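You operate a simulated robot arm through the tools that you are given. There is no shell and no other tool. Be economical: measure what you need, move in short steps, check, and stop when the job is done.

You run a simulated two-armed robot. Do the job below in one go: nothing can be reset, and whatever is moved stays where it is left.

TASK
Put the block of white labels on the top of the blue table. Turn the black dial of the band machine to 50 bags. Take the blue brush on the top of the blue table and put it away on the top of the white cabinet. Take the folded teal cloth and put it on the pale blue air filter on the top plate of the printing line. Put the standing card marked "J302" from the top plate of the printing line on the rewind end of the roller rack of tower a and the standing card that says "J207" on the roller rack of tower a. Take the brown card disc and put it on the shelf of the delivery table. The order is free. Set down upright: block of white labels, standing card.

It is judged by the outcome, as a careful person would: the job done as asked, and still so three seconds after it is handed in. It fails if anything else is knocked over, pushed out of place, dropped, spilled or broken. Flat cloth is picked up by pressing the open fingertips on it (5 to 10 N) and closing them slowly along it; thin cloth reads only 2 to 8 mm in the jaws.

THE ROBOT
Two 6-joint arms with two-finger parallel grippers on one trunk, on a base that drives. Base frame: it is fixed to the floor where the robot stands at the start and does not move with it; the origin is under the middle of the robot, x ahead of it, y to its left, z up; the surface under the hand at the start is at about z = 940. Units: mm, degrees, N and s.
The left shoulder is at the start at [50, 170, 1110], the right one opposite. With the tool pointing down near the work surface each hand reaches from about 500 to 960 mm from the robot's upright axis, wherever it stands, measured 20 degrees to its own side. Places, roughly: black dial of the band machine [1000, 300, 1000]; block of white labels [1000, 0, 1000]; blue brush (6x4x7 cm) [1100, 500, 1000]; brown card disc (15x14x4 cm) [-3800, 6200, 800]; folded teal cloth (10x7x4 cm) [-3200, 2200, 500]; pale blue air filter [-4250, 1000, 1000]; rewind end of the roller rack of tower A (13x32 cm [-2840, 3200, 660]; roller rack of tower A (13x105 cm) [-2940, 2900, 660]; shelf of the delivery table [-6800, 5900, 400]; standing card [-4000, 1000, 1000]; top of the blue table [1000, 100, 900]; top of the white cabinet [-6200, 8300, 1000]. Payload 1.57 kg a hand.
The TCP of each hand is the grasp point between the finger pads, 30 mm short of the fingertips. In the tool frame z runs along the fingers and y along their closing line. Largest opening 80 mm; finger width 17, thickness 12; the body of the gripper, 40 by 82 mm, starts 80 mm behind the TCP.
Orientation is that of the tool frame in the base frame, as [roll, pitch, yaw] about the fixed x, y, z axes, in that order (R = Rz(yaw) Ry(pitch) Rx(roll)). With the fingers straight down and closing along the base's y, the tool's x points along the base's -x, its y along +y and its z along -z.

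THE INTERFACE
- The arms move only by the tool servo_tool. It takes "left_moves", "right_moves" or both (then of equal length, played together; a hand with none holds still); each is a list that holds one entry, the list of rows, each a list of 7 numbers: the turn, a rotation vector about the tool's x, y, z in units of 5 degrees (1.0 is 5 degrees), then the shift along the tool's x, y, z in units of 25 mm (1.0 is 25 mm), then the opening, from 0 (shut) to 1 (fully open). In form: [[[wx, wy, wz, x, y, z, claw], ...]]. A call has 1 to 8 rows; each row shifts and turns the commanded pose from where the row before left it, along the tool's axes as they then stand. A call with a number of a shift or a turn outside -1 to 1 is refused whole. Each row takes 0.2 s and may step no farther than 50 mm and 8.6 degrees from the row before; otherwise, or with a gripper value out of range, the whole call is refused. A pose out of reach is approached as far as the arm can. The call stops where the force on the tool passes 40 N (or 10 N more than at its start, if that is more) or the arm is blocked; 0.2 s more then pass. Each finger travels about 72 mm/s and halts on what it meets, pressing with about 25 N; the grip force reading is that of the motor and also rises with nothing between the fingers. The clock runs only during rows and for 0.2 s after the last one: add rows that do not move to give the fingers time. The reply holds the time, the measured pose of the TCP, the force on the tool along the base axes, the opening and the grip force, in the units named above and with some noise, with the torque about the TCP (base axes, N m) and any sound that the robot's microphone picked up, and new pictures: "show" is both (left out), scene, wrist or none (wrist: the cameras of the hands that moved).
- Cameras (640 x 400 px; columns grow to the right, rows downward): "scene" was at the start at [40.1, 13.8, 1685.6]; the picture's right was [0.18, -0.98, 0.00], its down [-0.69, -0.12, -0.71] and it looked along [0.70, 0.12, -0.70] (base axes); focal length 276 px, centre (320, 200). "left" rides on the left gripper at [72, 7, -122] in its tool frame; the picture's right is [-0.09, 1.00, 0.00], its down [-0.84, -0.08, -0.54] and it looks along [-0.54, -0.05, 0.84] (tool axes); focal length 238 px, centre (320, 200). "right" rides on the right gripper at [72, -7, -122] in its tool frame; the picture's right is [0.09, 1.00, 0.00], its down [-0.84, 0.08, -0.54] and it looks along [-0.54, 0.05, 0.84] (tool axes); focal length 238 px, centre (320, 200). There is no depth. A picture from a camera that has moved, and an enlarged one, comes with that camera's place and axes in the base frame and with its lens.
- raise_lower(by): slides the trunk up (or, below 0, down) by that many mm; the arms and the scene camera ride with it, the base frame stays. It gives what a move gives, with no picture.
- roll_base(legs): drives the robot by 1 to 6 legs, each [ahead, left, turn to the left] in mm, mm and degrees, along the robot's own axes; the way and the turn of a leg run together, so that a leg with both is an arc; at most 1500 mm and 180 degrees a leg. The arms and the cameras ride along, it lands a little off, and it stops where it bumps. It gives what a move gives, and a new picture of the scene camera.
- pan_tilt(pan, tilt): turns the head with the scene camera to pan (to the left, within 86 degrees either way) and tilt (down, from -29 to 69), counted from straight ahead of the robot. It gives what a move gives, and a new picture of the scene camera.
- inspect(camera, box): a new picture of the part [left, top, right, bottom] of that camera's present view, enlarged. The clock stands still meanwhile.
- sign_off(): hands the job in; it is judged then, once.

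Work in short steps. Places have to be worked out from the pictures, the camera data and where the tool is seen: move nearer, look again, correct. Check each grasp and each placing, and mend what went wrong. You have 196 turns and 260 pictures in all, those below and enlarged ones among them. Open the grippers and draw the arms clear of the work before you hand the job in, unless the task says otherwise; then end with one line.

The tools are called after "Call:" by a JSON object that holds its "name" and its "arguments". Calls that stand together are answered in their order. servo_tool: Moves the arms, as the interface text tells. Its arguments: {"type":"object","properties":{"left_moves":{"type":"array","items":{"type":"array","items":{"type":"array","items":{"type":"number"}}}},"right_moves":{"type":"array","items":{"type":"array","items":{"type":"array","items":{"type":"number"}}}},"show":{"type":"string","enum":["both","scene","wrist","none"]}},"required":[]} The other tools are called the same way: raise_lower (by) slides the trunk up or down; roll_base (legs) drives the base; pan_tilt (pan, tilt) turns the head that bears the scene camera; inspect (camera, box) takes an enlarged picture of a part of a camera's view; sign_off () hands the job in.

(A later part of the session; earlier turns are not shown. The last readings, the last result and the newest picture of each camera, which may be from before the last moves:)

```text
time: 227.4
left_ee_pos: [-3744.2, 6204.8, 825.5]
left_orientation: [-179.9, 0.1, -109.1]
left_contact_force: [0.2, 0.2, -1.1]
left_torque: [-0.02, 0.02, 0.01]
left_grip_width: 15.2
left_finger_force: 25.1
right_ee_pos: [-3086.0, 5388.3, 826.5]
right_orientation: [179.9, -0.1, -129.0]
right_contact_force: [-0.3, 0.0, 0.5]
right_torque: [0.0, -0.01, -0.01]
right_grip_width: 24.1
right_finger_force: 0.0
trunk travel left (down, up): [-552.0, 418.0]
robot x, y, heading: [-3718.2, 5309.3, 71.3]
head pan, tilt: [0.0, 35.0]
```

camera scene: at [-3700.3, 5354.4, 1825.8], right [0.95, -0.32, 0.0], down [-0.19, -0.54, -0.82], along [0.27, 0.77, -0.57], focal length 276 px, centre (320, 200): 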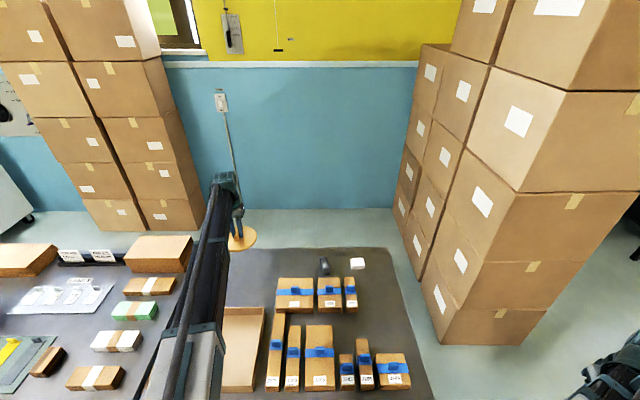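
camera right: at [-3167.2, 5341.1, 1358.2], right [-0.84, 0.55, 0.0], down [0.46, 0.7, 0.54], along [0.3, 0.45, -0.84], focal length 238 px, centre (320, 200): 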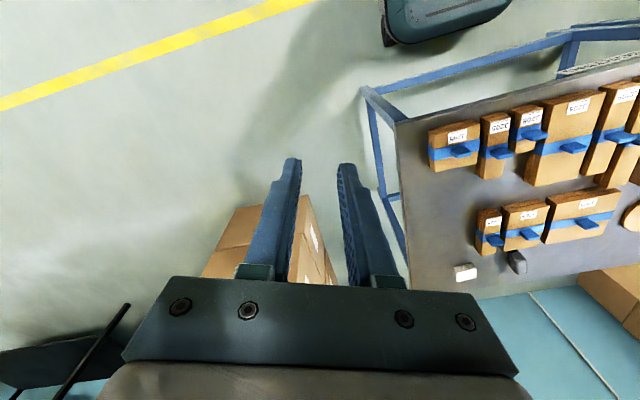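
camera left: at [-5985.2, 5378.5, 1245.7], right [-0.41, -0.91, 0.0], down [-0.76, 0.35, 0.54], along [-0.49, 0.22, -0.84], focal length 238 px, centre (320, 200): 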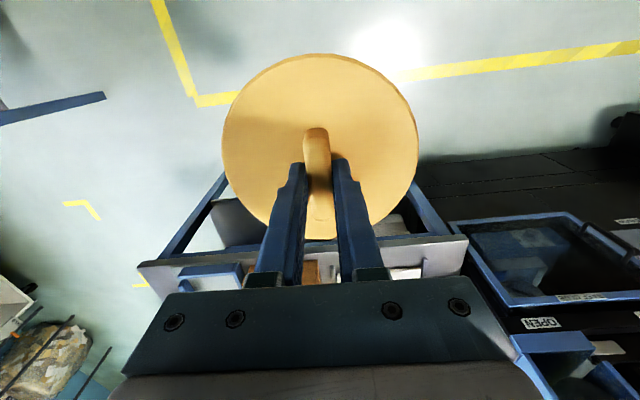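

Call:
{"name": "raise_lower", "arguments": {"by": -2}}

Call:
{"name": "raise_lower", "arguments": {"by": -2}}

```text
time: 228.0
left_ee_pos: [-3743.1, 6204.7, 826.0]
left_orientation: [179.9, 0.1, -109.1]
left_contact_force: [0.1, 4.3, 14.4]
left_torque: [-0.24, 0.07, 0.01]
left_grip_width: 15.2
left_finger_force: 24.9
right_ee_pos: [-3085.8, 5388.3, 825.3]
right_orientation: [-180.0, -0.1, -129.1]
right_contact_force: [0.5, 0.5, 0.3]
right_torque: [-0.03, -0.03, 0.03]
right_grip_width: 24.1
right_finger_force: 0.2
trunk travel left (down, up): [-550.0, 420.0]
robot x, y, heading: [-3717.4, 5309.2, 71.4]
head pan, tilt: [0.0, 35.0]
```

```text
time: 228.5
left_ee_pos: [-3743.2, 6203.7, 824.5]
left_orientation: [180.0, 0.2, -109.1]
left_contact_force: [-0.9, 6.4, 21.1]
left_torque: [0.25, -0.09, -0.01]
left_grip_width: 15.2
left_finger_force: 25.3
right_ee_pos: [-3085.0, 5387.5, 822.3]
right_orientation: [-180.0, -0.1, -129.0]
right_contact_force: [-0.7, 0.0, -0.8]
right_torque: [-0.01, 0.01, 0.02]
right_grip_width: 24.1
right_finger_force: 0.0
trunk travel left (down, up): [-548.0, 422.0]
robot x, y, heading: [-3717.9, 5307.9, 71.2]
head pan, tilt: [0.0, 35.0]
```

Disc down. Open, raise 60, then tilt the hand 45° about its closing line, keeping the TCP above the bar.

Call:
{"name": "servo_tool", "arguments": {"left_moves": [[[0, 0, 0, 0, 0, 0, 0.3], [0, 0, 0, 0, 0, 0, 0.6], [0, 0, 0, 0, 0, 0, 0.75], [0, 0, 0, 0, 0, 0, 0.75]]], "show": "none"}}

Call:
{"name": "raise_lower", "arguments": {"by": 70}}

Call:
{"name": "servo_tool", "arguments": {"left_moves": [[[0, -1, 0, -0.003, 0, -0.035, 0.75], [0, -1, 0, -0.018, 0, -0.104, 0.75], [0, -1, 0, -0.045, 0, -0.169, 0.75], [0, -1, 0, -0.083, 0, -0.228, 0.75], [0, -1, 0, -0.131, 0, -0.281, 0.75], [0, -1, 0, -0.187, 0, -0.324, 0.75], [0, -1, 0, -0.25, 0, -0.356, 0.75], [0, -1, 0, -0.317, 0, -0.378, 0.75]]], "show": "wrist"}}

```text
time: 229.5
left_ee_pos: [-3743.5, 6204.5, 822.6]
left_orientation: [179.9, 0.1, -109.1]
left_contact_force: [0.7, -0.2, 0.2]
left_torque: [0.02, 0.01, 0.0]
left_grip_width: 59.9
left_finger_force: 0.2
right_ee_pos: [-3085.1, 5387.9, 822.9]
right_orientation: [-180.0, -0.1, -129.1]
right_contact_force: [0.6, -0.2, -0.1]
right_torque: [-0.02, -0.01, 0.0]
right_grip_width: 23.8
right_finger_force: 0.0
trunk travel left (down, up): [-548.0, 422.0]
robot x, y, heading: [-3715.3, 5314.0, 71.1]
head pan, tilt: [0.0, 35.0]
```

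```text
time: 230.6
left_ee_pos: [-3743.4, 6204.7, 891.8]
left_orientation: [180.0, 0.0, -109.1]
left_contact_force: [-0.1, 0.4, 0.0]
left_torque: [-0.02, -0.01, 0.01]
left_grip_width: 60.2
left_finger_force: 0.0
right_ee_pos: [-3085.9, 5388.4, 892.8]
right_orientation: [-180.0, -0.1, -129.0]
right_contact_force: [0.3, -0.3, -0.2]
right_torque: [0.0, 0.02, -0.01]
right_grip_width: 24.2
right_finger_force: 0.1
trunk travel left (down, up): [-618.0, 352.0]
robot x, y, heading: [-3714.7, 5311.8, 70.9]
head pan, tilt: [0.0, 35.0]
```

```text
time: 232.4
left_ee_pos: [-3741.9, 6208.9, 944.6]
left_orientation: [179.9, 40.2, -109.1]
left_contact_force: [0.4, 0.0, 1.1]
left_torque: [0.01, 0.0, 0.01]
left_grip_width: 59.7
left_finger_force: 0.0
right_ee_pos: [-3086.5, 5387.1, 892.5]
right_orientation: [-180.0, -0.1, -128.9]
right_contact_force: [-0.3, 0.1, -0.2]
right_torque: [-0.02, 0.0, 0.0]
right_grip_width: 24.2
right_finger_force: 0.1
trunk travel left (down, up): [-618.0, 352.0]
robot x, y, heading: [-3713.6, 5306.9, 71.3]
head pan, tilt: [0.0, 35.0]
camera left: at [-3791.0, 6085.2, 989.6], right [-0.92, 0.39, 0.06], down [0.17, 0.25, 0.95], along [0.36, 0.89, -0.29], focal length 238 px, centre (320, 200)
```

left: 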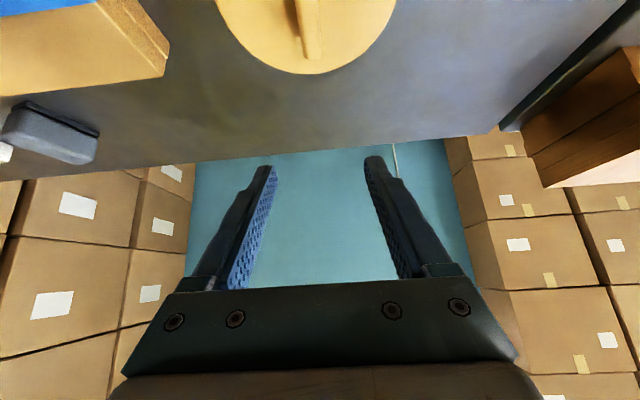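

Tilt works. I go to 50° and shift back 21 mm so the fingertips straddle the bar centre.

Call:
{"name": "servo_tool", "arguments": {"left_moves": [[[0, -1, 0, -0.387, 0, -0.387, 0.75], [0, -1, 0, -0.457, 0, -0.384, 0.75], [0, 0, 0, 0.54, 0, -0.64, 0.75], [0, 0, 0, 0, 0, 0, 0.75]]], "show": "none"}}

Call:
{"name": "raise_lower", "arguments": {"by": -100}}

Call:
{"name": "inspect", "arguments": {"camera": "left", "box": [0, 0, 640, 400]}}

```text
time: 233.4
left_ee_pos: [-3748.5, 6191.1, 972.5]
left_orientation: [-180.0, 50.0, -109.1]
left_contact_force: [0.4, -0.2, 0.4]
left_torque: [0.0, 0.01, 0.0]
left_grip_width: 60.0
left_finger_force: 0.0
left hand out of reach, approached as far as the arm can: row 2
right_ee_pos: [-3086.0, 5388.2, 893.3]
right_orientation: [179.9, -0.1, -129.0]
right_contact_force: [-0.1, 0.0, -0.4]
right_torque: [0.0, -0.01, -0.02]
right_grip_width: 24.0
right_finger_force: 0.1
trunk travel left (down, up): [-618.0, 352.0]
robot x, y, heading: [-3716.5, 5309.7, 71.1]
head pan, tilt: [0.0, 35.0]
```

```text
time: 234.7
left_ee_pos: [-3747.6, 6191.3, 870.4]
left_orientation: [179.9, 50.0, -109.1]
left_contact_force: [-0.1, -0.3, -0.2]
left_torque: [0.0, 0.01, 0.01]
left_grip_width: 60.2
left_finger_force: 0.0
right_ee_pos: [-3085.7, 5387.7, 793.2]
right_orientation: [180.0, 0.0, -129.0]
right_contact_force: [-0.6, -0.1, 0.6]
right_torque: [-0.01, -0.04, -0.03]
right_grip_width: 24.3
right_finger_force: 0.1
trunk travel left (down, up): [-518.0, 452.0]
robot x, y, heading: [-3714.6, 5308.0, 70.8]
head pan, tilt: [0.0, 35.0]
```

```text
1.00 times, centred on (320, 200) of left (not enlarged: the box is as wide or as high as the picture)
camera zoom: at [-3799.4, 6061.6, 892.9], right [-0.92, 0.38, 0.07], down [0.11, 0.09, 0.99], along [0.37, 0.92, -0.13], focal length 238 px, centre (320, 200)
```

zoom: 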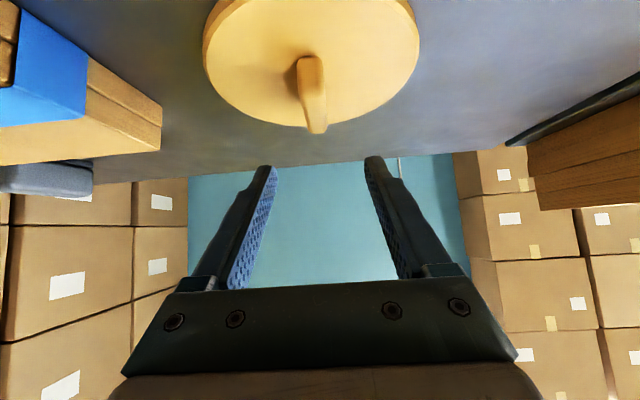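

Lower 44 more to TCP ≈826 and close on the bar.

Call:
{"name": "raise_lower", "arguments": {"by": -42}}

Call:
{"name": "servo_tool", "arguments": {"left_moves": [[[0, 0, 0, 0, 0, 0, 0.6], [0, 0, 0, 0, 0, 0, 0.4], [0, 0, 0, 0, 0, 0, 0.2], [0, 0, 0, 0, 0, 0, 0], [0, 0, 0, 0, 0, 0, 0], [0, 0, 0, 0, 0, 0, 0]]], "show": "wrist"}}

```text
time: 235.6
left_ee_pos: [-3747.8, 6190.9, 828.6]
left_orientation: [180.0, 50.0, -109.1]
left_contact_force: [-0.2, -0.7, 0.6]
left_torque: [0.0, -0.02, -0.01]
left_grip_width: 60.0
left_finger_force: 0.1
right_ee_pos: [-3085.3, 5387.5, 750.3]
right_orientation: [-179.9, -0.2, -129.0]
right_contact_force: [0.1, 0.1, 0.6]
right_torque: [-0.02, 0.01, 0.03]
right_grip_width: 23.6
right_finger_force: 0.1
trunk travel left (down, up): [-476.0, 494.0]
robot x, y, heading: [-3712.8, 5307.7, 71.0]
head pan, tilt: [0.0, 35.0]
```

```text
time: 236.9
left_ee_pos: [-3747.8, 6192.6, 830.3]
left_orientation: [-180.0, 50.0, -109.1]
left_contact_force: [0.8, -0.2, 0.8]
left_torque: [0.01, 0.01, -0.04]
left_grip_width: 15.5
left_finger_force: 25.1
right_ee_pos: [-3086.3, 5388.1, 751.2]
right_orientation: [-179.9, -0.1, -129.0]
right_contact_force: [0.1, 0.5, -0.5]
right_torque: [0.0, 0.0, -0.01]
right_grip_width: 24.0
right_finger_force: 0.0
trunk travel left (down, up): [-476.0, 494.0]
robot x, y, heading: [-3714.2, 5310.3, 71.2]
head pan, tilt: [0.0, 35.0]
camera left: at [-3799.3, 6061.7, 850.8], right [-0.92, 0.38, 0.07], down [0.11, 0.09, 0.99], along [0.37, 0.92, -0.13], focal length 238 px, centre (320, 200)
```

left: 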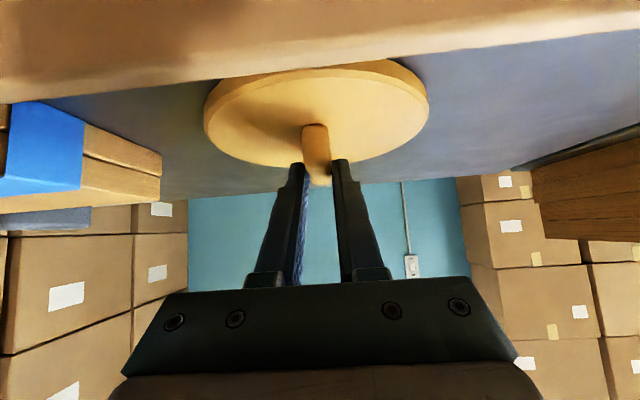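

Gripped. Lift 250 and check it hangs level.

Call:
{"name": "raise_lower", "arguments": {"by": 250}}

Call:
{"name": "inspect", "arguments": {"camera": "left", "box": [160, 0, 480, 240]}}

```text
time: 239.5
left_ee_pos: [-3748.9, 6191.3, 1079.1]
left_orientation: [-179.9, 50.0, -109.1]
left_contact_force: [0.0, 0.5, -0.9]
left_torque: [-0.02, -0.01, 0.03]
left_grip_width: 15.2
left_finger_force: 25.2
right_ee_pos: [-3085.5, 5386.8, 999.8]
right_orientation: [180.0, -0.1, -129.0]
right_contact_force: [0.8, -0.2, 0.8]
right_torque: [0.0, 0.0, 0.02]
right_grip_width: 23.7
right_finger_force: 0.0
trunk travel left (down, up): [-726.0, 244.0]
robot x, y, heading: [-3711.7, 5305.8, 71.1]
head pan, tilt: [0.0, 35.0]
```

```text
1.67 times, centred on (320, 120) of left
camera zoom: at [-3799.3, 6061.8, 1100.7], right [-0.92, 0.38, 0.07], down [0.11, 0.09, 0.99], along [0.37, 0.92, -0.13], focal length 397 px, centre (320, 333)
```

zoom: 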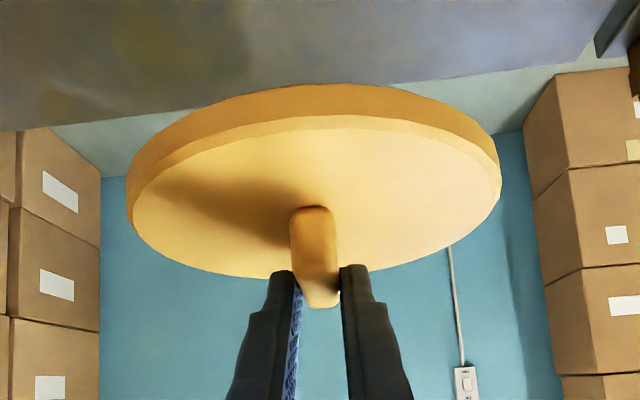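

Held level. I need a clean approach: back off, turn to heading ~140° and stage in front of the delivery table, bringing the right arm forward to keep its elbow clear.

Call:
{"name": "roll_base", "arguments": {"legs": [[-350, 0, 0], [0, 0, 69], [626, 431, 0], [625, 432, 0]]}}

Call:
{"name": "servo_tool", "arguments": {"right_moves": [[[0, 0, 0, -0.4, 1, 0, 0.3], [0, 0, 0, -0.4, 1, 0, 0.3], [0, 0, 0, -0.4, 1, 0, 0.3], [0, 0, 0, -0.4, 1, 0, 0.3], [0, 0, 0, -0.4, 1, 0, 0.3], [0, 0, 0, -0.4, 1, 0, 0.3], [0, 0, 0, -0.4, 1, 0, 0.3], [0, 0, 0, -0.4, 1, 0, 0.3]]], "show": "none"}}

Call:
{"name": "servo_tool", "arguments": {"right_moves": [[[0, 0, 0, -0.4, 1, 0, 0.3], [0, 0, 0, -0.4, 1, 0, 0.3], [0, 0, 0, -0.4, 1, 0, 0.3], [0, 0, 0, -0.4, 1, 0, 0.3], [0, 0, 0, -0.4, 1, 0, 0.3]]], "show": "scene"}}

```text
time: 252.2
left_ee_pos: [-6184.6, 5422.1, 1078.8]
left_orientation: [-180.0, 50.0, -40.5]
left_contact_force: [0.2, -0.3, -0.4]
left_torque: [-0.01, -0.03, -0.01]
left_grip_width: 15.2
left_finger_force: 25.2
right_ee_pos: [-5196.9, 5747.4, 1001.6]
right_orientation: [-179.9, -0.1, -60.2]
right_contact_force: [0.3, 0.1, -0.2]
right_torque: [0.05, 0.01, 0.01]
right_grip_width: 23.8
right_finger_force: 0.0
trunk travel left (down, up): [-726.0, 244.0]
robot x, y, heading: [-5346.3, 5130.2, 139.6]
head pan, tilt: [0.0, 35.0]
camera scene: at [-5388.0, 5161.3, 1700.8], right [0.65, 0.76, 0.0], down [0.44, -0.37, -0.82], along [-0.62, 0.53, -0.57], focal length 276 px, centre (320, 200)
```

scene: 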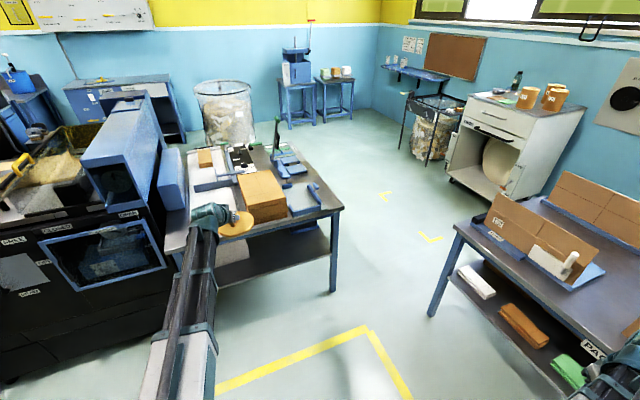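

```text
time: 254.0
left_ee_pos: [-6185.3, 5421.0, 1079.0]
left_orientation: [180.0, 50.0, -40.4]
left_contact_force: [0.1, 0.4, -1.4]
left_torque: [-0.01, -0.01, -0.03]
left_grip_width: 15.4
left_finger_force: 25.3
right_ee_pos: [-5410.5, 5717.7, 1001.1]
right_orientation: [-179.9, -0.1, -60.4]
right_contact_force: [0.3, -0.4, 0.2]
right_torque: [0.03, 0.01, 0.0]
right_grip_width: 23.9
right_finger_force: 0.1
trunk travel left (down, up): [-726.0, 244.0]
robot x, y, heading: [-5348.9, 5128.4, 139.7]
head pan, tilt: [0.0, 35.0]
```

```text
time: 255.2
left_ee_pos: [-6185.2, 5422.6, 1078.2]
left_orientation: [-180.0, 50.0, -40.3]
left_contact_force: [-0.5, -0.4, -0.6]
left_torque: [0.0, 0.0, 0.01]
left_grip_width: 15.2
left_finger_force: 24.9
right_ee_pos: [-5542.9, 5698.7, 1001.7]
right_orientation: [-179.9, -0.2, -60.3]
right_contact_force: [-0.4, 1.1, -0.8]
right_torque: [-0.02, -0.02, -0.03]
right_grip_width: 23.9
right_finger_force: 0.0
trunk travel left (down, up): [-726.0, 244.0]
robot x, y, heading: [-5352.0, 5131.6, 139.9]
head pan, tilt: [0.0, 35.0]
camera scene: at [-5387.8, 5161.2, 1700.9], right [0.65, 0.76, 0.0], down [0.44, -0.37, -0.82], along [-0.62, 0.53, -0.57], focal length 276 px, centre (320, 200)
```

scene: 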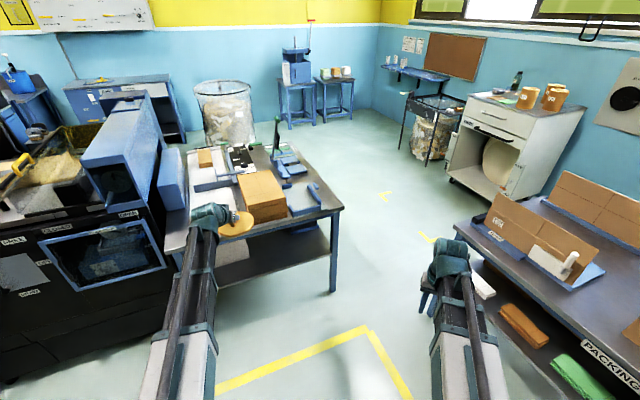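

Staged. Lower the trunk 595 (nothing beneath either hand) and look at the shelf.

Call:
{"name": "raise_lower", "arguments": {"by": -590}}

Call:
{"name": "pan_tilt", "arguments": {"pan": 10, "tilt": 35}}

Call:
{"name": "inspect", "arguments": {"camera": "left", "box": [0, 0, 640, 400]}}

```text
refused: -590 is not a number from -400 to 400
```

```text
time: 256.0
left_ee_pos: [-6184.3, 5421.7, 1079.0]
left_orientation: [180.0, 50.0, -40.4]
left_contact_force: [-0.5, 0.0, -1.8]
left_torque: [-0.01, -0.02, 0.01]
left_grip_width: 15.1
left_finger_force: 24.6
right_ee_pos: [-5542.1, 5697.5, 1000.8]
right_orientation: [180.0, -0.1, -60.4]
right_contact_force: [-0.8, 0.4, -0.4]
right_torque: [0.02, -0.04, 0.02]
right_grip_width: 23.8
right_finger_force: 0.1
trunk travel left (down, up): [-726.0, 244.0]
robot x, y, heading: [-5348.1, 5125.4, 139.7]
head pan, tilt: [10.0, 35.0]
camera scene: at [-5396.4, 5148.7, 1700.9], right [0.5, 0.86, 0.0], down [0.5, -0.29, -0.82], along [-0.71, 0.41, -0.57], focal length 276 px, centre (320, 200)
```

scene: 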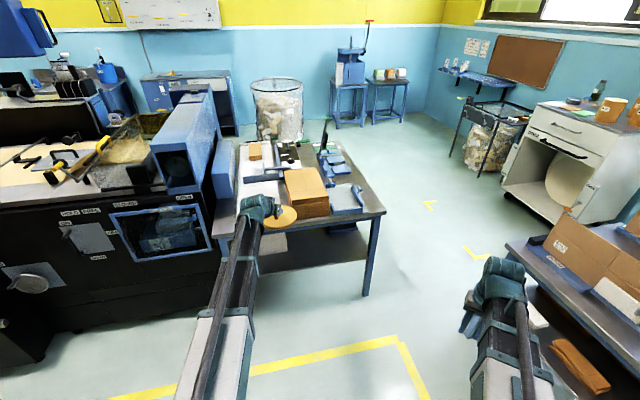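

```text
1.00 times, centred on (320, 200) of left (not enlarged: the box is as wide or as high as the picture)
camera zoom: at [-6081.9, 5327.1, 1100.7], right [-0.69, -0.72, 0.07], down [-0.04, 0.14, 0.99], along [-0.72, 0.68, -0.13], focal length 238 px, centre (320, 200)
```

zoom: 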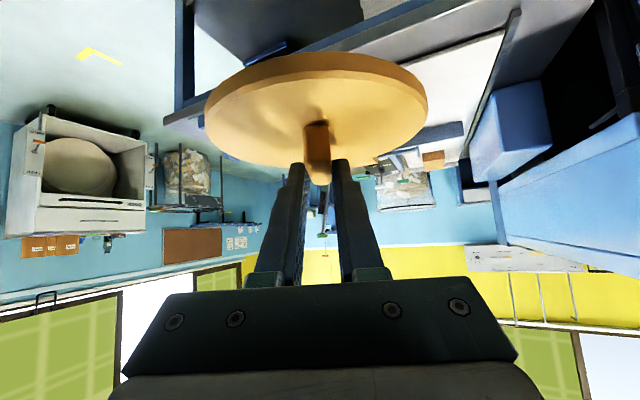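

Call:
{"name": "raise_lower", "arguments": {"by": -390}}

Call:
{"name": "raise_lower", "arguments": {"by": -190}}

Call:
{"name": "pan_tilt", "arguments": {"pan": 15, "tilt": 25}}

Call:
{"name": "inspect", "arguments": {"camera": "left", "box": [0, 0, 640, 400]}}

```text
time: 259.7
left_ee_pos: [-6184.2, 5420.9, 689.4]
left_orientation: [180.0, 50.0, -40.4]
left_contact_force: [0.6, -0.6, -0.1]
left_torque: [-0.03, 0.0, -0.02]
left_grip_width: 15.4
left_finger_force: 25.3
right_ee_pos: [-5541.0, 5698.1, 610.6]
right_orientation: [-180.0, -0.1, -60.2]
right_contact_force: [-0.4, -0.7, 0.6]
right_torque: [0.01, 0.0, 0.0]
right_grip_width: 23.7
right_finger_force: 0.0
trunk travel left (down, up): [-336.0, 634.0]
robot x, y, heading: [-5348.4, 5129.6, 139.7]
head pan, tilt: [10.0, 35.0]
```

```text
time: 261.8
left_ee_pos: [-6184.9, 5421.9, 500.4]
left_orientation: [179.9, 50.1, -40.5]
left_contact_force: [-0.3, -1.2, -1.8]
left_torque: [0.0, 0.0, -0.02]
left_grip_width: 15.2
left_finger_force: 24.5
right_ee_pos: [-5541.6, 5698.3, 420.3]
right_orientation: [-179.9, -0.1, -60.3]
right_contact_force: [-0.6, -0.2, -0.6]
right_torque: [0.03, -0.05, 0.01]
right_grip_width: 23.9
right_finger_force: 0.1
trunk travel left (down, up): [-146.0, 824.0]
robot x, y, heading: [-5350.1, 5129.9, 139.8]
head pan, tilt: [10.0, 35.0]
```

```text
time: 262.5
left_ee_pos: [-6184.6, 5422.2, 499.3]
left_orientation: [179.9, 49.9, -40.4]
left_contact_force: [0.4, 0.8, -0.4]
left_torque: [-0.01, -0.04, -0.03]
left_grip_width: 15.2
left_finger_force: 25.0
right_ee_pos: [-5542.5, 5698.7, 420.9]
right_orientation: [179.9, -0.1, -60.3]
right_contact_force: [0.2, 0.9, 0.2]
right_torque: [0.01, 0.01, -0.01]
right_grip_width: 24.0
right_finger_force: 0.0
trunk travel left (down, up): [-146.0, 824.0]
robot x, y, heading: [-5350.1, 5131.5, 139.7]
head pan, tilt: [15.0, 25.0]
camera scene: at [-5403.5, 5143.6, 1136.6], right [0.43, 0.9, 0.0], down [0.38, -0.18, -0.91], along [-0.82, 0.39, -0.42], focal length 276 px, centre (320, 200)
```

scene: 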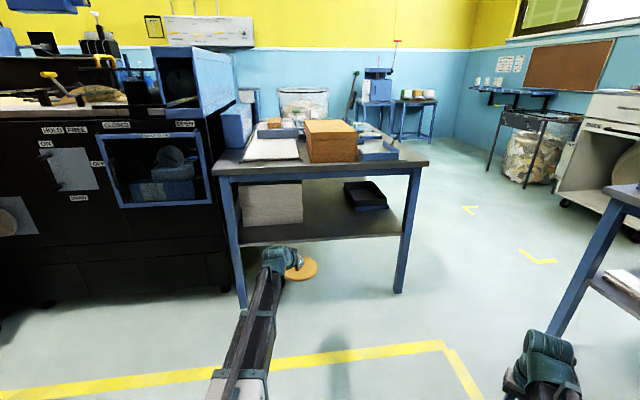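

```text
1.00 times, centred on (320, 200) of left (not enlarged: the box is as wide or as high as the picture)
camera zoom: at [-6081.8, 5327.1, 520.7], right [-0.69, -0.72, 0.07], down [-0.04, 0.14, 0.99], along [-0.72, 0.68, -0.13], focal length 238 px, centre (320, 200)
```

zoom: 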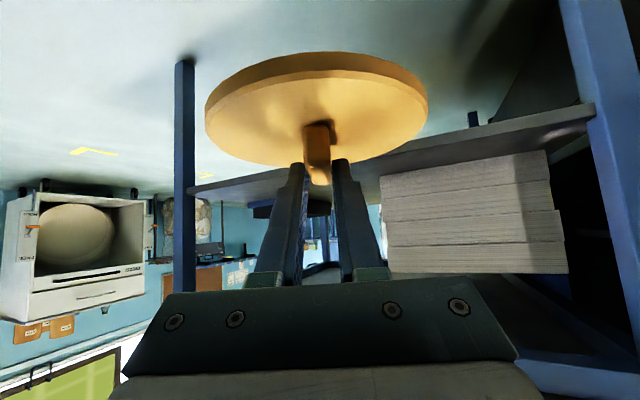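

Shelf is clear between the paper stack and the black tray; target disc centre ≈[−6498,5744]. Disc bottom is ~445, shelf 410. I drive in.

Call:
{"name": "roll_base", "arguments": {"legs": [[300, -43, 0]]}}

Call:
{"name": "inspect", "arguments": {"camera": "left", "box": [0, 0, 640, 400]}}

```text
time: 264.6
left_ee_pos: [-6383.2, 5652.4, 498.4]
left_orientation: [-180.0, 50.0, -40.7]
left_contact_force: [0.4, -0.2, -1.1]
left_torque: [-0.03, -0.02, 0.02]
left_grip_width: 15.3
left_finger_force: 24.9
right_ee_pos: [-5739.5, 5926.3, 421.1]
right_orientation: [-180.0, 0.0, -60.5]
right_contact_force: [-0.8, -0.2, 0.5]
right_torque: [0.0, 0.02, 0.03]
right_grip_width: 24.2
right_finger_force: 0.1
trunk travel left (down, up): [-146.0, 824.0]
robot x, y, heading: [-5552.8, 5357.0, 139.5]
head pan, tilt: [15.0, 25.0]
camera scene: at [-5604.1, 5370.7, 1136.6], right [0.43, 0.9, 0.0], down [0.38, -0.18, -0.91], along [-0.82, 0.39, -0.42], focal length 276 px, centre (320, 200)
```

scene: 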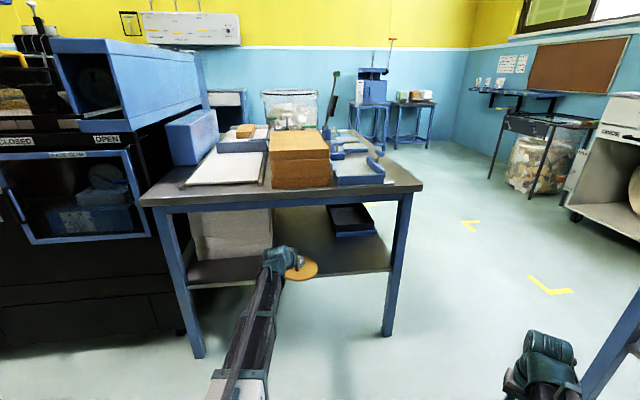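

```text
1.00 times, centred on (320, 200) of left (not enlarged: the box is as wide or as high as the picture)
camera zoom: at [-6281.6, 5556.9, 520.7], right [-0.69, -0.72, 0.07], down [-0.04, 0.14, 0.99], along [-0.72, 0.68, -0.13], focal length 238 px, centre (320, 200)
```

zoom: 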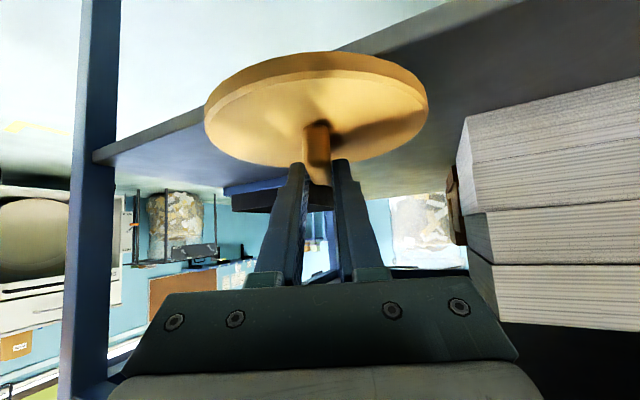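

Going well. 128 mm more.

Call:
{"name": "roll_base", "arguments": {"legs": [[128, 4, 0]]}}

Call:
{"name": "inspect", "arguments": {"camera": "left", "box": [0, 0, 640, 400]}}

```text
time: 265.9
left_ee_pos: [-6484.1, 5732.4, 499.3]
left_orientation: [179.9, 50.0, -40.7]
left_contact_force: [-1.0, -0.2, -1.0]
left_torque: [0.03, -0.01, -0.01]
left_grip_width: 14.9
left_finger_force: 24.7
right_ee_pos: [-5839.1, 6006.8, 419.3]
right_orientation: [179.9, -0.2, -60.5]
right_contact_force: [0.5, -0.7, -0.7]
right_torque: [0.0, -0.04, 0.0]
right_grip_width: 23.9
right_finger_force: 0.0
trunk travel left (down, up): [-146.0, 824.0]
robot x, y, heading: [-5652.9, 5440.7, 139.6]
head pan, tilt: [15.0, 25.0]
camera scene: at [-5704.2, 5451.0, 1136.6], right [0.43, 0.9, 0.0], down [0.38, -0.18, -0.91], along [-0.82, 0.39, -0.42], focal length 276 px, centre (320, 200)
```

scene: 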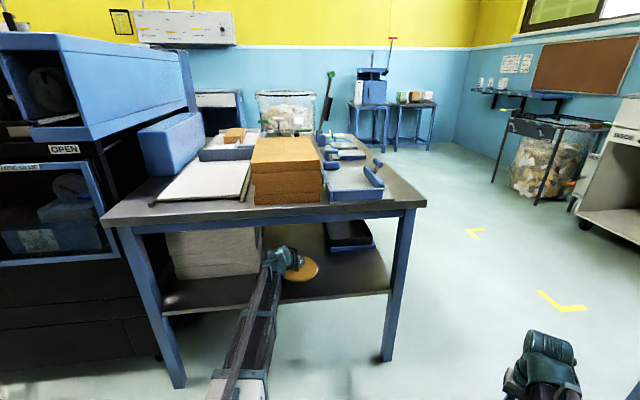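

```text
1.00 times, centred on (320, 200) of left (not enlarged: the box is as wide or as high as the picture)
camera zoom: at [-6381.7, 5637.4, 520.7], right [-0.69, -0.72, 0.07], down [-0.04, 0.14, 0.99], along [-0.72, 0.68, -0.13], focal length 238 px, centre (320, 200)
```

zoom: 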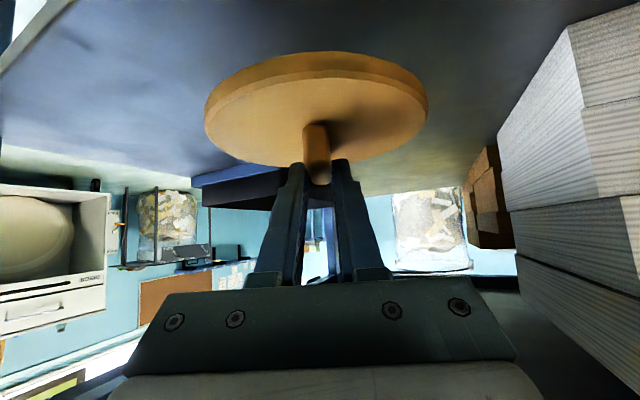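

Disc is over the shelf between the stack and the tray. Lower gently to contact.

Call:
{"name": "raise_lower", "arguments": {"by": -25}}

Call:
{"name": "raise_lower", "arguments": {"by": -5}}

Call:
{"name": "inspect", "arguments": {"camera": "left", "box": [160, 0, 480, 200]}}

```text
time: 266.6
left_ee_pos: [-6483.1, 5733.1, 474.2]
left_orientation: [-180.0, 50.0, -40.7]
left_contact_force: [0.5, -0.3, -0.7]
left_torque: [0.0, -0.04, -0.01]
left_grip_width: 15.3
left_finger_force: 24.9
right_ee_pos: [-5840.2, 6006.3, 395.2]
right_orientation: [-180.0, -0.2, -60.6]
right_contact_force: [-0.4, -0.3, -0.5]
right_torque: [-0.02, 0.01, 0.03]
right_grip_width: 24.0
right_finger_force: 0.1
trunk travel left (down, up): [-121.0, 849.0]
robot x, y, heading: [-5654.3, 5434.4, 139.5]
head pan, tilt: [15.0, 25.0]
```

```text
time: 267.1
left_ee_pos: [-6483.2, 5731.3, 468.9]
left_orientation: [180.0, 50.1, -40.6]
left_contact_force: [0.3, 0.8, -1.7]
left_torque: [0.02, -0.02, 0.01]
left_grip_width: 15.2
left_finger_force: 25.3
right_ee_pos: [-5840.8, 6007.1, 389.9]
right_orientation: [180.0, -0.3, -60.4]
right_contact_force: [0.8, -0.5, -0.5]
right_torque: [0.01, 0.02, 0.03]
right_grip_width: 23.9
right_finger_force: 0.2
trunk travel left (down, up): [-116.0, 854.0]
robot x, y, heading: [-5651.4, 5440.7, 139.5]
head pan, tilt: [15.0, 25.0]
```

```text
2.00 times, centred on (320, 100) of left
camera zoom: at [-6381.7, 5637.3, 490.7], right [-0.69, -0.72, 0.07], down [-0.04, 0.14, 0.99], along [-0.72, 0.68, -0.13], focal length 477 px, centre (320, 400)
```

zoom: 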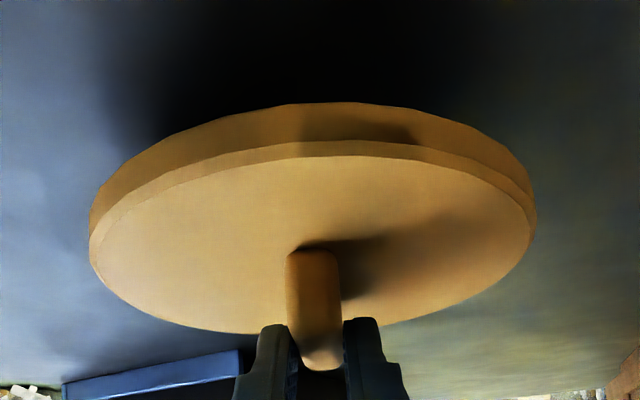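

Call:
{"name": "raise_lower", "arguments": {"by": -4}}

Call:
{"name": "raise_lower", "arguments": {"by": -3}}

Call:
{"name": "raise_lower", "arguments": {"by": -3}}

```text
time: 267.6
left_ee_pos: [-6483.7, 5732.2, 465.0]
left_orientation: [180.0, 50.1, -40.7]
left_contact_force: [0.4, -0.2, -0.4]
left_torque: [0.02, 0.01, -0.02]
left_grip_width: 15.6
left_finger_force: 24.7
right_ee_pos: [-5841.5, 6005.4, 387.0]
right_orientation: [-180.0, -0.2, -60.4]
right_contact_force: [0.3, 0.3, -0.1]
right_torque: [0.0, 0.0, -0.01]
right_grip_width: 23.9
right_finger_force: 0.2
trunk travel left (down, up): [-112.0, 858.0]
robot x, y, heading: [-5652.5, 5434.7, 139.2]
head pan, tilt: [15.0, 25.0]
```

```text
time: 268.1
left_ee_pos: [-6483.4, 5732.8, 461.2]
left_orientation: [-179.9, 50.0, -40.8]
left_contact_force: [-0.7, 0.8, -0.4]
left_torque: [0.0, -0.01, -0.03]
left_grip_width: 15.3
left_finger_force: 24.9
right_ee_pos: [-5840.2, 6005.0, 383.4]
right_orientation: [-180.0, -0.1, -60.6]
right_contact_force: [0.6, 0.5, 0.4]
right_torque: [-0.01, 0.03, -0.01]
right_grip_width: 24.2
right_finger_force: 0.2
trunk travel left (down, up): [-109.0, 861.0]
robot x, y, heading: [-5649.5, 5432.6, 139.6]
head pan, tilt: [15.0, 25.0]
```

```text
time: 268.7
left_ee_pos: [-6483.8, 5733.0, 458.7]
left_orientation: [179.9, 49.9, -40.7]
left_contact_force: [0.5, -1.1, -0.7]
left_torque: [-0.01, -0.04, 0.02]
left_grip_width: 15.3
left_finger_force: 25.2
right_ee_pos: [-5839.9, 6005.5, 380.9]
right_orientation: [-179.9, -0.1, -60.6]
right_contact_force: [0.1, -0.4, 0.1]
right_torque: [0.02, 0.01, 0.0]
right_grip_width: 23.9
right_finger_force: 0.0
trunk travel left (down, up): [-106.0, 864.0]
robot x, y, heading: [-5654.0, 5438.4, 139.6]
head pan, tilt: [15.0, 25.0]
```

Call:
{"name": "raise_lower", "arguments": {"by": -4}}

Call:
{"name": "raise_lower", "arguments": {"by": -3}}

Call:
{"name": "raise_lower", "arguments": {"by": -3}}

Call:
{"name": "inspect", "arguments": {"camera": "left", "box": [160, 0, 480, 200]}}

```text
time: 269.2
left_ee_pos: [-6483.7, 5732.3, 454.0]
left_orientation: [-179.9, 49.9, -40.7]
left_contact_force: [-0.6, 0.0, -0.5]
left_torque: [0.01, 0.01, 0.0]
left_grip_width: 15.2
left_finger_force: 24.9
right_ee_pos: [-5840.4, 6006.5, 377.1]
right_orientation: [-180.0, -0.2, -60.6]
right_contact_force: [-0.2, -0.2, 0.4]
right_torque: [0.0, -0.01, 0.0]
right_grip_width: 24.2
right_finger_force: 0.0
trunk travel left (down, up): [-102.0, 868.0]
robot x, y, heading: [-5648.3, 5437.6, 139.7]
head pan, tilt: [15.0, 25.0]
```

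```text
time: 269.7
left_ee_pos: [-6483.5, 5733.2, 451.8]
left_orientation: [-180.0, 50.0, -40.7]
left_contact_force: [0.7, 0.4, -1.5]
left_torque: [0.0, 0.01, -0.02]
left_grip_width: 15.5
left_finger_force: 25.0
right_ee_pos: [-5840.6, 6006.3, 372.8]
right_orientation: [-180.0, 0.0, -60.5]
right_contact_force: [0.2, -0.8, -0.2]
right_torque: [0.06, -0.01, 0.0]
right_grip_width: 23.9
right_finger_force: 0.2
trunk travel left (down, up): [-99.0, 871.0]
robot x, y, heading: [-5651.3, 5436.8, 139.6]
head pan, tilt: [15.0, 25.0]
```

```text
time: 270.2
left_ee_pos: [-6485.8, 5732.3, 450.2]
left_orientation: [-179.9, 50.1, -40.7]
left_contact_force: [-0.5, 0.5, 1.2]
left_torque: [-0.05, -0.05, -0.01]
left_grip_width: 15.5
left_finger_force: 24.9
right_ee_pos: [-5840.6, 6006.5, 369.6]
right_orientation: [180.0, -0.2, -60.6]
right_contact_force: [0.2, 0.4, 0.0]
right_torque: [0.03, 0.01, 0.01]
right_grip_width: 24.1
right_finger_force: 0.0
trunk travel left (down, up): [-96.0, 874.0]
robot x, y, heading: [-5650.1, 5438.2, 139.4]
head pan, tilt: [15.0, 25.0]
```

```text
2.00 times, centred on (320, 100) of left
camera zoom: at [-6381.7, 5637.4, 470.9], right [-0.69, -0.72, 0.07], down [-0.04, 0.14, 0.99], along [-0.72, 0.68, -0.13], focal length 477 px, centre (320, 400)
```

zoom: 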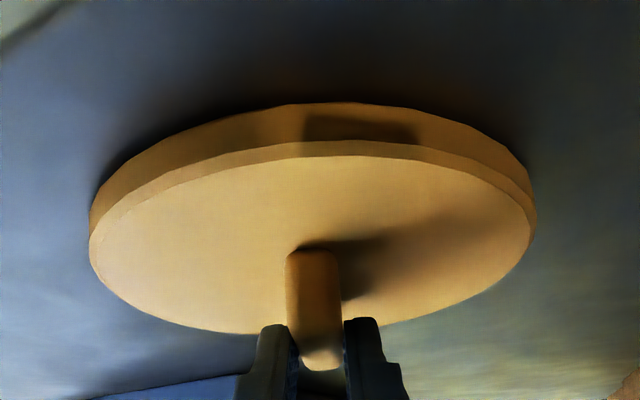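

Just touching (1.2 N). One more step.

Call:
{"name": "raise_lower", "arguments": {"by": -2}}

Call:
{"name": "servo_tool", "arguments": {"left_moves": [[[0, 0, 0, 0, 0, 0, 0.25], [0, 0, 0, 0, 0, 0, 0.4], [0, 0, 0, 0, 0, 0, 0.6], [0, 0, 0, 0, 0, 0, 0.7], [0, 0, 0, 0, 0, 0, 0.7]]], "show": "wrist"}}

```text
time: 270.8
left_ee_pos: [-6483.3, 5732.1, 449.1]
left_orientation: [179.9, 50.3, -40.7]
left_contact_force: [-1.3, -0.7, 17.8]
left_torque: [0.17, 0.21, 0.01]
left_grip_width: 15.3
left_finger_force: 25.2
right_ee_pos: [-5839.8, 6005.8, 369.9]
right_orientation: [-180.0, -0.1, -60.5]
right_contact_force: [-0.1, -0.1, -0.7]
right_torque: [0.01, 0.02, 0.01]
right_grip_width: 24.1
right_finger_force: 0.1
trunk travel left (down, up): [-94.0, 876.0]
robot x, y, heading: [-5649.9, 5438.1, 139.5]
head pan, tilt: [15.0, 25.0]
```

```text
time: 272.0
left_ee_pos: [-6483.8, 5733.1, 447.0]
left_orientation: [180.0, 50.0, -40.7]
left_contact_force: [0.3, -0.3, -0.9]
left_torque: [-0.02, 0.01, 0.0]
left_grip_width: 56.2
left_finger_force: 0.1
right_ee_pos: [-5840.8, 6007.1, 369.2]
right_orientation: [-180.0, -0.1, -60.5]
right_contact_force: [0.5, 1.4, 0.7]
right_torque: [0.04, -0.02, -0.03]
right_grip_width: 24.2
right_finger_force: 0.0
trunk travel left (down, up): [-94.0, 876.0]
robot x, y, heading: [-5650.2, 5436.5, 139.6]
head pan, tilt: [15.0, 25.0]
camera left: at [-6381.6, 5637.4, 468.8], right [-0.69, -0.72, 0.07], down [-0.04, 0.14, 0.99], along [-0.72, 0.68, -0.13], focal length 238 px, centre (320, 200)
```

left: 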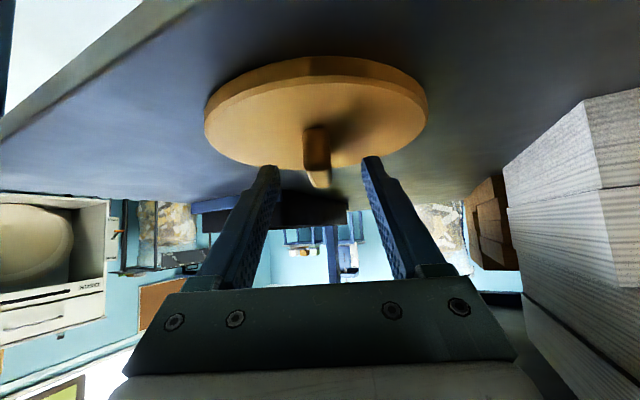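

Released on the shelf. Raise a little and back straight out.

Call:
{"name": "raise_lower", "arguments": {"by": 30}}

Call:
{"name": "roll_base", "arguments": {"legs": [[-430, 0, 0]]}}

Call:
{"name": "inspect", "arguments": {"camera": "scene", "box": [200, 150, 440, 300]}}

```text
time: 272.7
left_ee_pos: [-6483.7, 5732.6, 478.0]
left_orientation: [179.9, 50.0, -40.7]
left_contact_force: [-0.8, -0.3, -0.3]
left_torque: [-0.01, 0.01, 0.0]
left_grip_width: 56.1
left_finger_force: 0.1
right_ee_pos: [-5840.3, 6006.5, 399.3]
right_orientation: [180.0, -0.1, -60.6]
right_contact_force: [-0.2, 0.0, -0.9]
right_torque: [-0.01, 0.0, -0.02]
right_grip_width: 23.9
right_finger_force: 0.1
trunk travel left (down, up): [-124.0, 846.0]
robot x, y, heading: [-5650.4, 5436.5, 139.6]
head pan, tilt: [15.0, 25.0]
```

```text
time: 275.4
left_ee_pos: [-6153.6, 5451.3, 477.3]
left_orientation: [-180.0, 50.0, -40.7]
left_contact_force: [0.2, 0.5, 0.4]
left_torque: [0.0, 0.0, 0.0]
left_grip_width: 56.0
left_finger_force: 0.1
right_ee_pos: [-5509.9, 5724.1, 398.8]
right_orientation: [-180.0, -0.1, -60.7]
right_contact_force: [0.3, -0.5, -0.6]
right_torque: [-0.01, -0.01, 0.01]
right_grip_width: 24.0
right_finger_force: 0.0
trunk travel left (down, up): [-124.0, 846.0]
robot x, y, heading: [-5322.1, 5157.3, 139.3]
head pan, tilt: [15.0, 25.0]
camera scene: at [-5374.6, 5169.3, 1114.6], right [0.43, 0.9, 0.0], down [0.38, -0.18, -0.91], along [-0.82, 0.39, -0.42], focal length 276 px, centre (320, 200)
```

scene: 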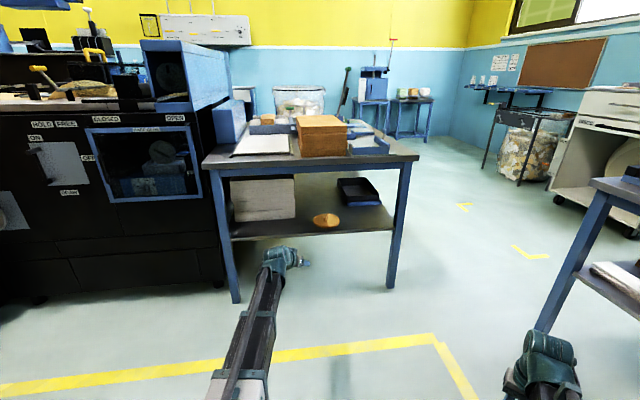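

```text
2.67 times, centred on (320, 225) of scene
camera zoom: at [-5374.6, 5169.3, 1114.6], right [0.43, 0.9, 0.0], down [0.38, -0.18, -0.91], along [-0.82, 0.39, -0.42], focal length 736 px, centre (320, 133)
```

zoom: 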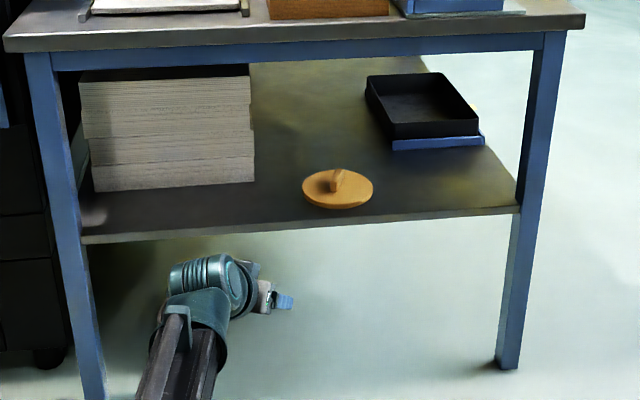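

Disc is safely on the shelf. Next the printing line: raise, turn round and drive back along the aisle to look at tower A.

Call:
{"name": "raise_lower", "arguments": {"by": 400}}

Call:
{"name": "raise_lower", "arguments": {"by": 200}}

Call:
{"name": "roll_base", "arguments": {"legs": [[0, 0, -157.5], [1130, 0, 0], [1130, 0, 0]]}}

Call:
{"name": "pan_tilt", "arguments": {"pan": -55, "tilt": 30}}

```text
time: 279.2
left_ee_pos: [-6154.6, 5452.3, 876.6]
left_orientation: [179.9, 50.0, -40.7]
left_contact_force: [1.1, -0.9, 0.9]
left_torque: [-0.02, -0.01, 0.0]
left_grip_width: 55.8
left_finger_force: 0.0
right_ee_pos: [-5509.1, 5724.5, 798.4]
right_orientation: [180.0, -0.1, -60.7]
right_contact_force: [0.6, 0.2, -0.7]
right_torque: [0.0, -0.04, -0.01]
right_grip_width: 24.1
right_finger_force: 0.0
trunk travel left (down, up): [-524.0, 446.0]
robot x, y, heading: [-5321.4, 5150.9, 139.5]
head pan, tilt: [15.0, 25.0]
```

```text
time: 281.4
left_ee_pos: [-6154.4, 5451.7, 1076.3]
left_orientation: [-179.9, 50.0, -40.8]
left_contact_force: [0.7, -0.5, 1.1]
left_torque: [0.01, -0.01, 0.01]
left_grip_width: 55.9
left_finger_force: 0.0
right_ee_pos: [-5510.1, 5724.8, 998.4]
right_orientation: [180.0, -0.2, -60.6]
right_contact_force: [-0.6, 0.3, 0.3]
right_torque: [-0.01, 0.0, 0.03]
right_grip_width: 24.0
right_finger_force: 0.1
trunk travel left (down, up): [-724.0, 246.0]
robot x, y, heading: [-5322.0, 5156.9, 139.0]
head pan, tilt: [15.0, 25.0]
```

```text
time: 298.9
left_ee_pos: [-2283.9, 4576.8, 1078.1]
left_orientation: [-180.0, 50.0, 163.4]
left_contact_force: [-0.6, 0.8, -0.6]
left_torque: [0.01, 0.0, 0.0]
left_grip_width: 55.8
left_finger_force: 0.2
right_ee_pos: [-2759.9, 4064.5, 999.1]
right_orientation: [-180.0, -0.3, 143.5]
right_contact_force: [0.2, 1.0, -0.1]
right_torque: [0.01, 0.01, -0.04]
right_grip_width: 24.2
right_finger_force: 0.0
trunk travel left (down, up): [-724.0, 246.0]
robot x, y, heading: [-3165.1, 4504.1, -16.4]
head pan, tilt: [15.0, 25.0]
camera scene: at [-3111.1, 4515.1, 1714.6], right [-0.02, -1.0, 0.0], down [-0.42, 0.01, -0.91], along [0.91, -0.02, -0.42], focal length 276 px, centre (320, 200)
```

scene: 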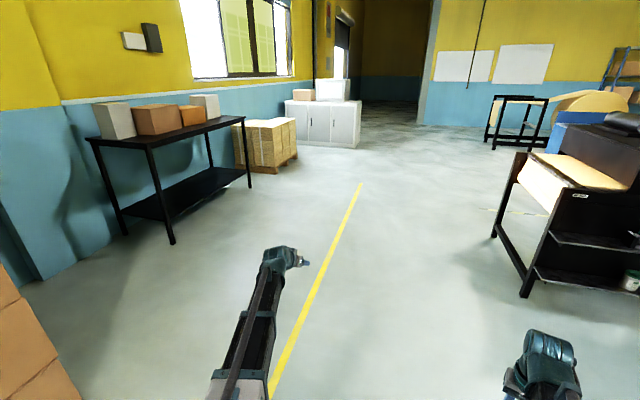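

```text
time: 300.3
left_ee_pos: [-2283.7, 4577.6, 1076.5]
left_orientation: [180.0, 49.9, 163.4]
left_contact_force: [-0.3, -0.7, 0.5]
left_torque: [0.02, 0.0, 0.0]
left_grip_width: 55.9
left_finger_force: 0.1
right_ee_pos: [-2760.0, 4064.8, 997.6]
right_orientation: [180.0, -0.1, 143.5]
right_contact_force: [0.7, 0.0, -0.2]
right_torque: [-0.01, 0.0, -0.03]
right_grip_width: 23.9
right_finger_force: 0.1
trunk travel left (down, up): [-724.0, 246.0]
robot x, y, heading: [-3166.9, 4509.2, -16.3]
head pan, tilt: [-55.0, 30.0]
camera scene: at [-3174.7, 4431.7, 1706.7], right [-0.95, -0.32, 0.0], down [-0.16, 0.47, -0.87], along [0.28, -0.82, -0.5], focal length 276 px, centre (320, 200)
```

scene: 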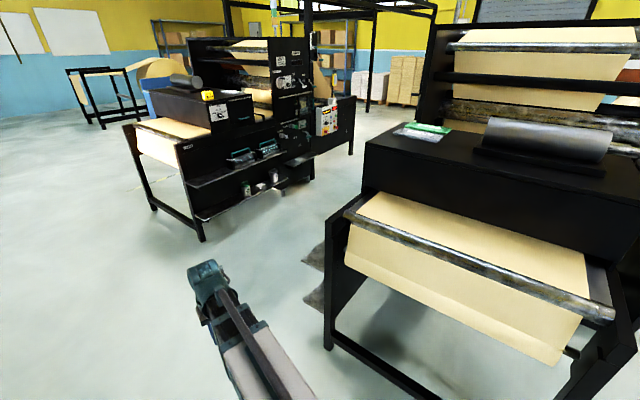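

Tower A is the near machine; its rack side faces +x. I drive to the gap in front of that side and face it (heading ~161°).

Call:
{"name": "roll_base", "arguments": {"legs": [[1400, 0, 0], [0, -450, 0], [0, 0, 177]]}}

Call:
{"name": "pan_tilt", "arguments": {"pan": 20, "tilt": 35}}

```text
time: 316.9
left_ee_pos: [-2832.9, 3642.7, 1077.6]
left_orientation: [180.0, 50.0, -19.3]
left_contact_force: [-0.4, -0.3, 0.1]
left_torque: [-0.02, 0.0, -0.01]
left_grip_width: 55.8
left_finger_force: 0.1
right_ee_pos: [-2333.0, 4132.1, 999.7]
right_orientation: [-180.0, -0.2, -39.3]
right_contact_force: [-0.1, 0.4, 0.1]
right_torque: [-0.02, 0.0, 0.0]
right_grip_width: 24.0
right_finger_force: 0.0
trunk travel left (down, up): [-724.0, 246.0]
robot x, y, heading: [-1947.1, 3671.7, 160.8]
head pan, tilt: [-55.0, 30.0]
camera scene: at [-1937.0, 3744.8, 1706.7], right [0.96, 0.27, 0.0], down [0.14, -0.48, -0.87], along [-0.24, 0.83, -0.5], focal length 276 px, centre (320, 200)
```

scene: 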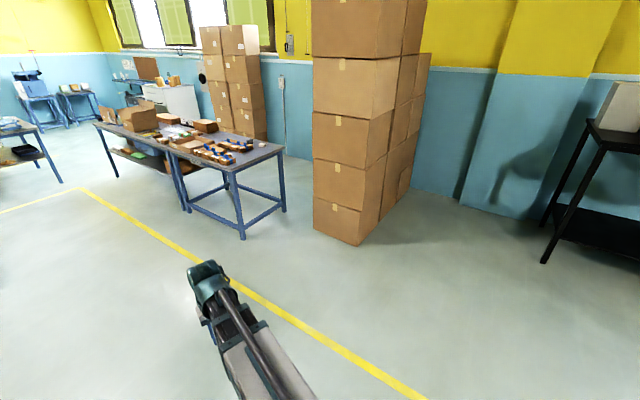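

```text
time: 318.3
left_ee_pos: [-2833.3, 3643.1, 1077.8]
left_orientation: [180.0, 50.1, -19.1]
left_contact_force: [-0.7, 0.5, -0.1]
left_torque: [0.01, -0.02, 0.0]
left_grip_width: 55.9
left_finger_force: 0.1
right_ee_pos: [-2333.1, 4132.7, 998.7]
right_orientation: [-180.0, -0.1, -39.2]
right_contact_force: [0.2, 0.5, -0.2]
right_torque: [0.02, 0.01, -0.05]
right_grip_width: 24.0
right_finger_force: 0.1
trunk travel left (down, up): [-724.0, 246.0]
robot x, y, heading: [-1949.8, 3671.3, 160.8]
head pan, tilt: [20.0, 35.0]
camera scene: at [-2000.4, 3656.6, 1698.9], right [-0.01, 1.0, 0.0], down [0.57, 0.01, -0.82], along [-0.82, -0.01, -0.57], focal length 276 px, centre (320, 200)
```

scene: 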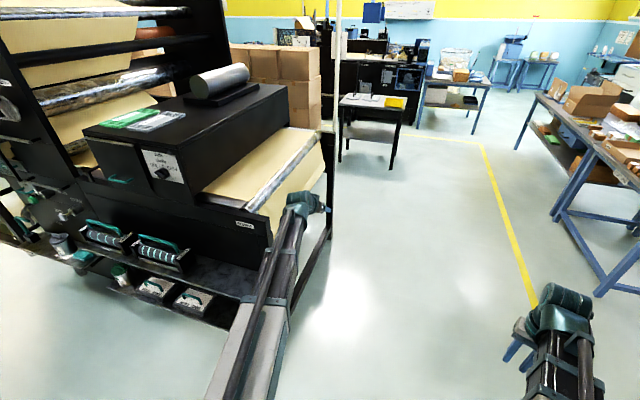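

Pan further left to see the whole side.

Call:
{"name": "pan_tilt", "arguments": {"pan": 48, "tilt": 32}}

Call:
{"name": "inspect", "arguments": {"camera": "scene", "box": [240, 130, 480, 330]}}

```text
time: 319.3
left_ee_pos: [-2832.4, 3643.2, 1076.7]
left_orientation: [180.0, 50.0, -19.4]
left_contact_force: [-0.1, -0.4, 1.2]
left_torque: [0.01, 0.03, 0.0]
left_grip_width: 56.0
left_finger_force: 0.1
right_ee_pos: [-2333.5, 4131.7, 999.6]
right_orientation: [180.0, -0.2, -39.2]
right_contact_force: [0.0, 0.5, 0.5]
right_torque: [0.03, -0.04, 0.02]
right_grip_width: 24.0
right_finger_force: 0.0
trunk travel left (down, up): [-724.0, 246.0]
robot x, y, heading: [-1949.3, 3674.9, 161.2]
head pan, tilt: [48.0, 32.0]
camera scene: at [-1990.8, 3614.7, 1703.5], right [-0.48, 0.88, 0.0], down [0.46, 0.26, -0.85], along [-0.74, -0.41, -0.53], focal length 276 px, centre (320, 200)
```

scene: 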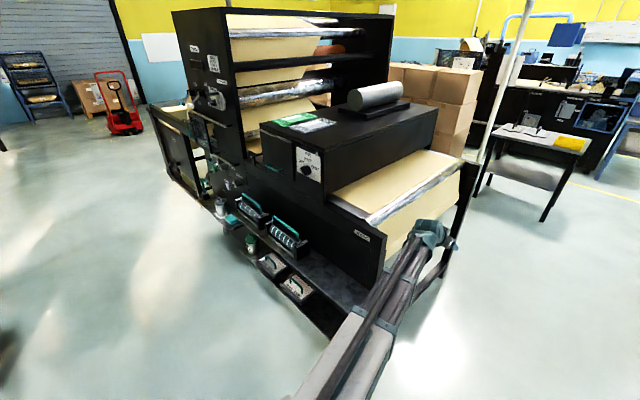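

```text
2.00 times, centred on (360, 230) of scene
camera zoom: at [-1990.8, 3614.7, 1703.5], right [-0.48, 0.88, 0.0], down [0.46, 0.26, -0.85], along [-0.74, -0.41, -0.53], focal length 552 px, centre (240, 140)
```

zoom: 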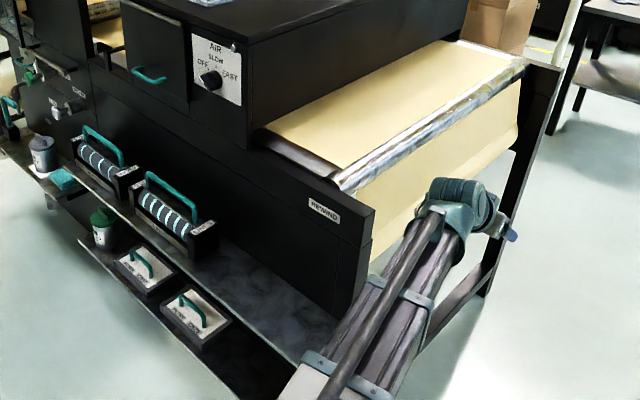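

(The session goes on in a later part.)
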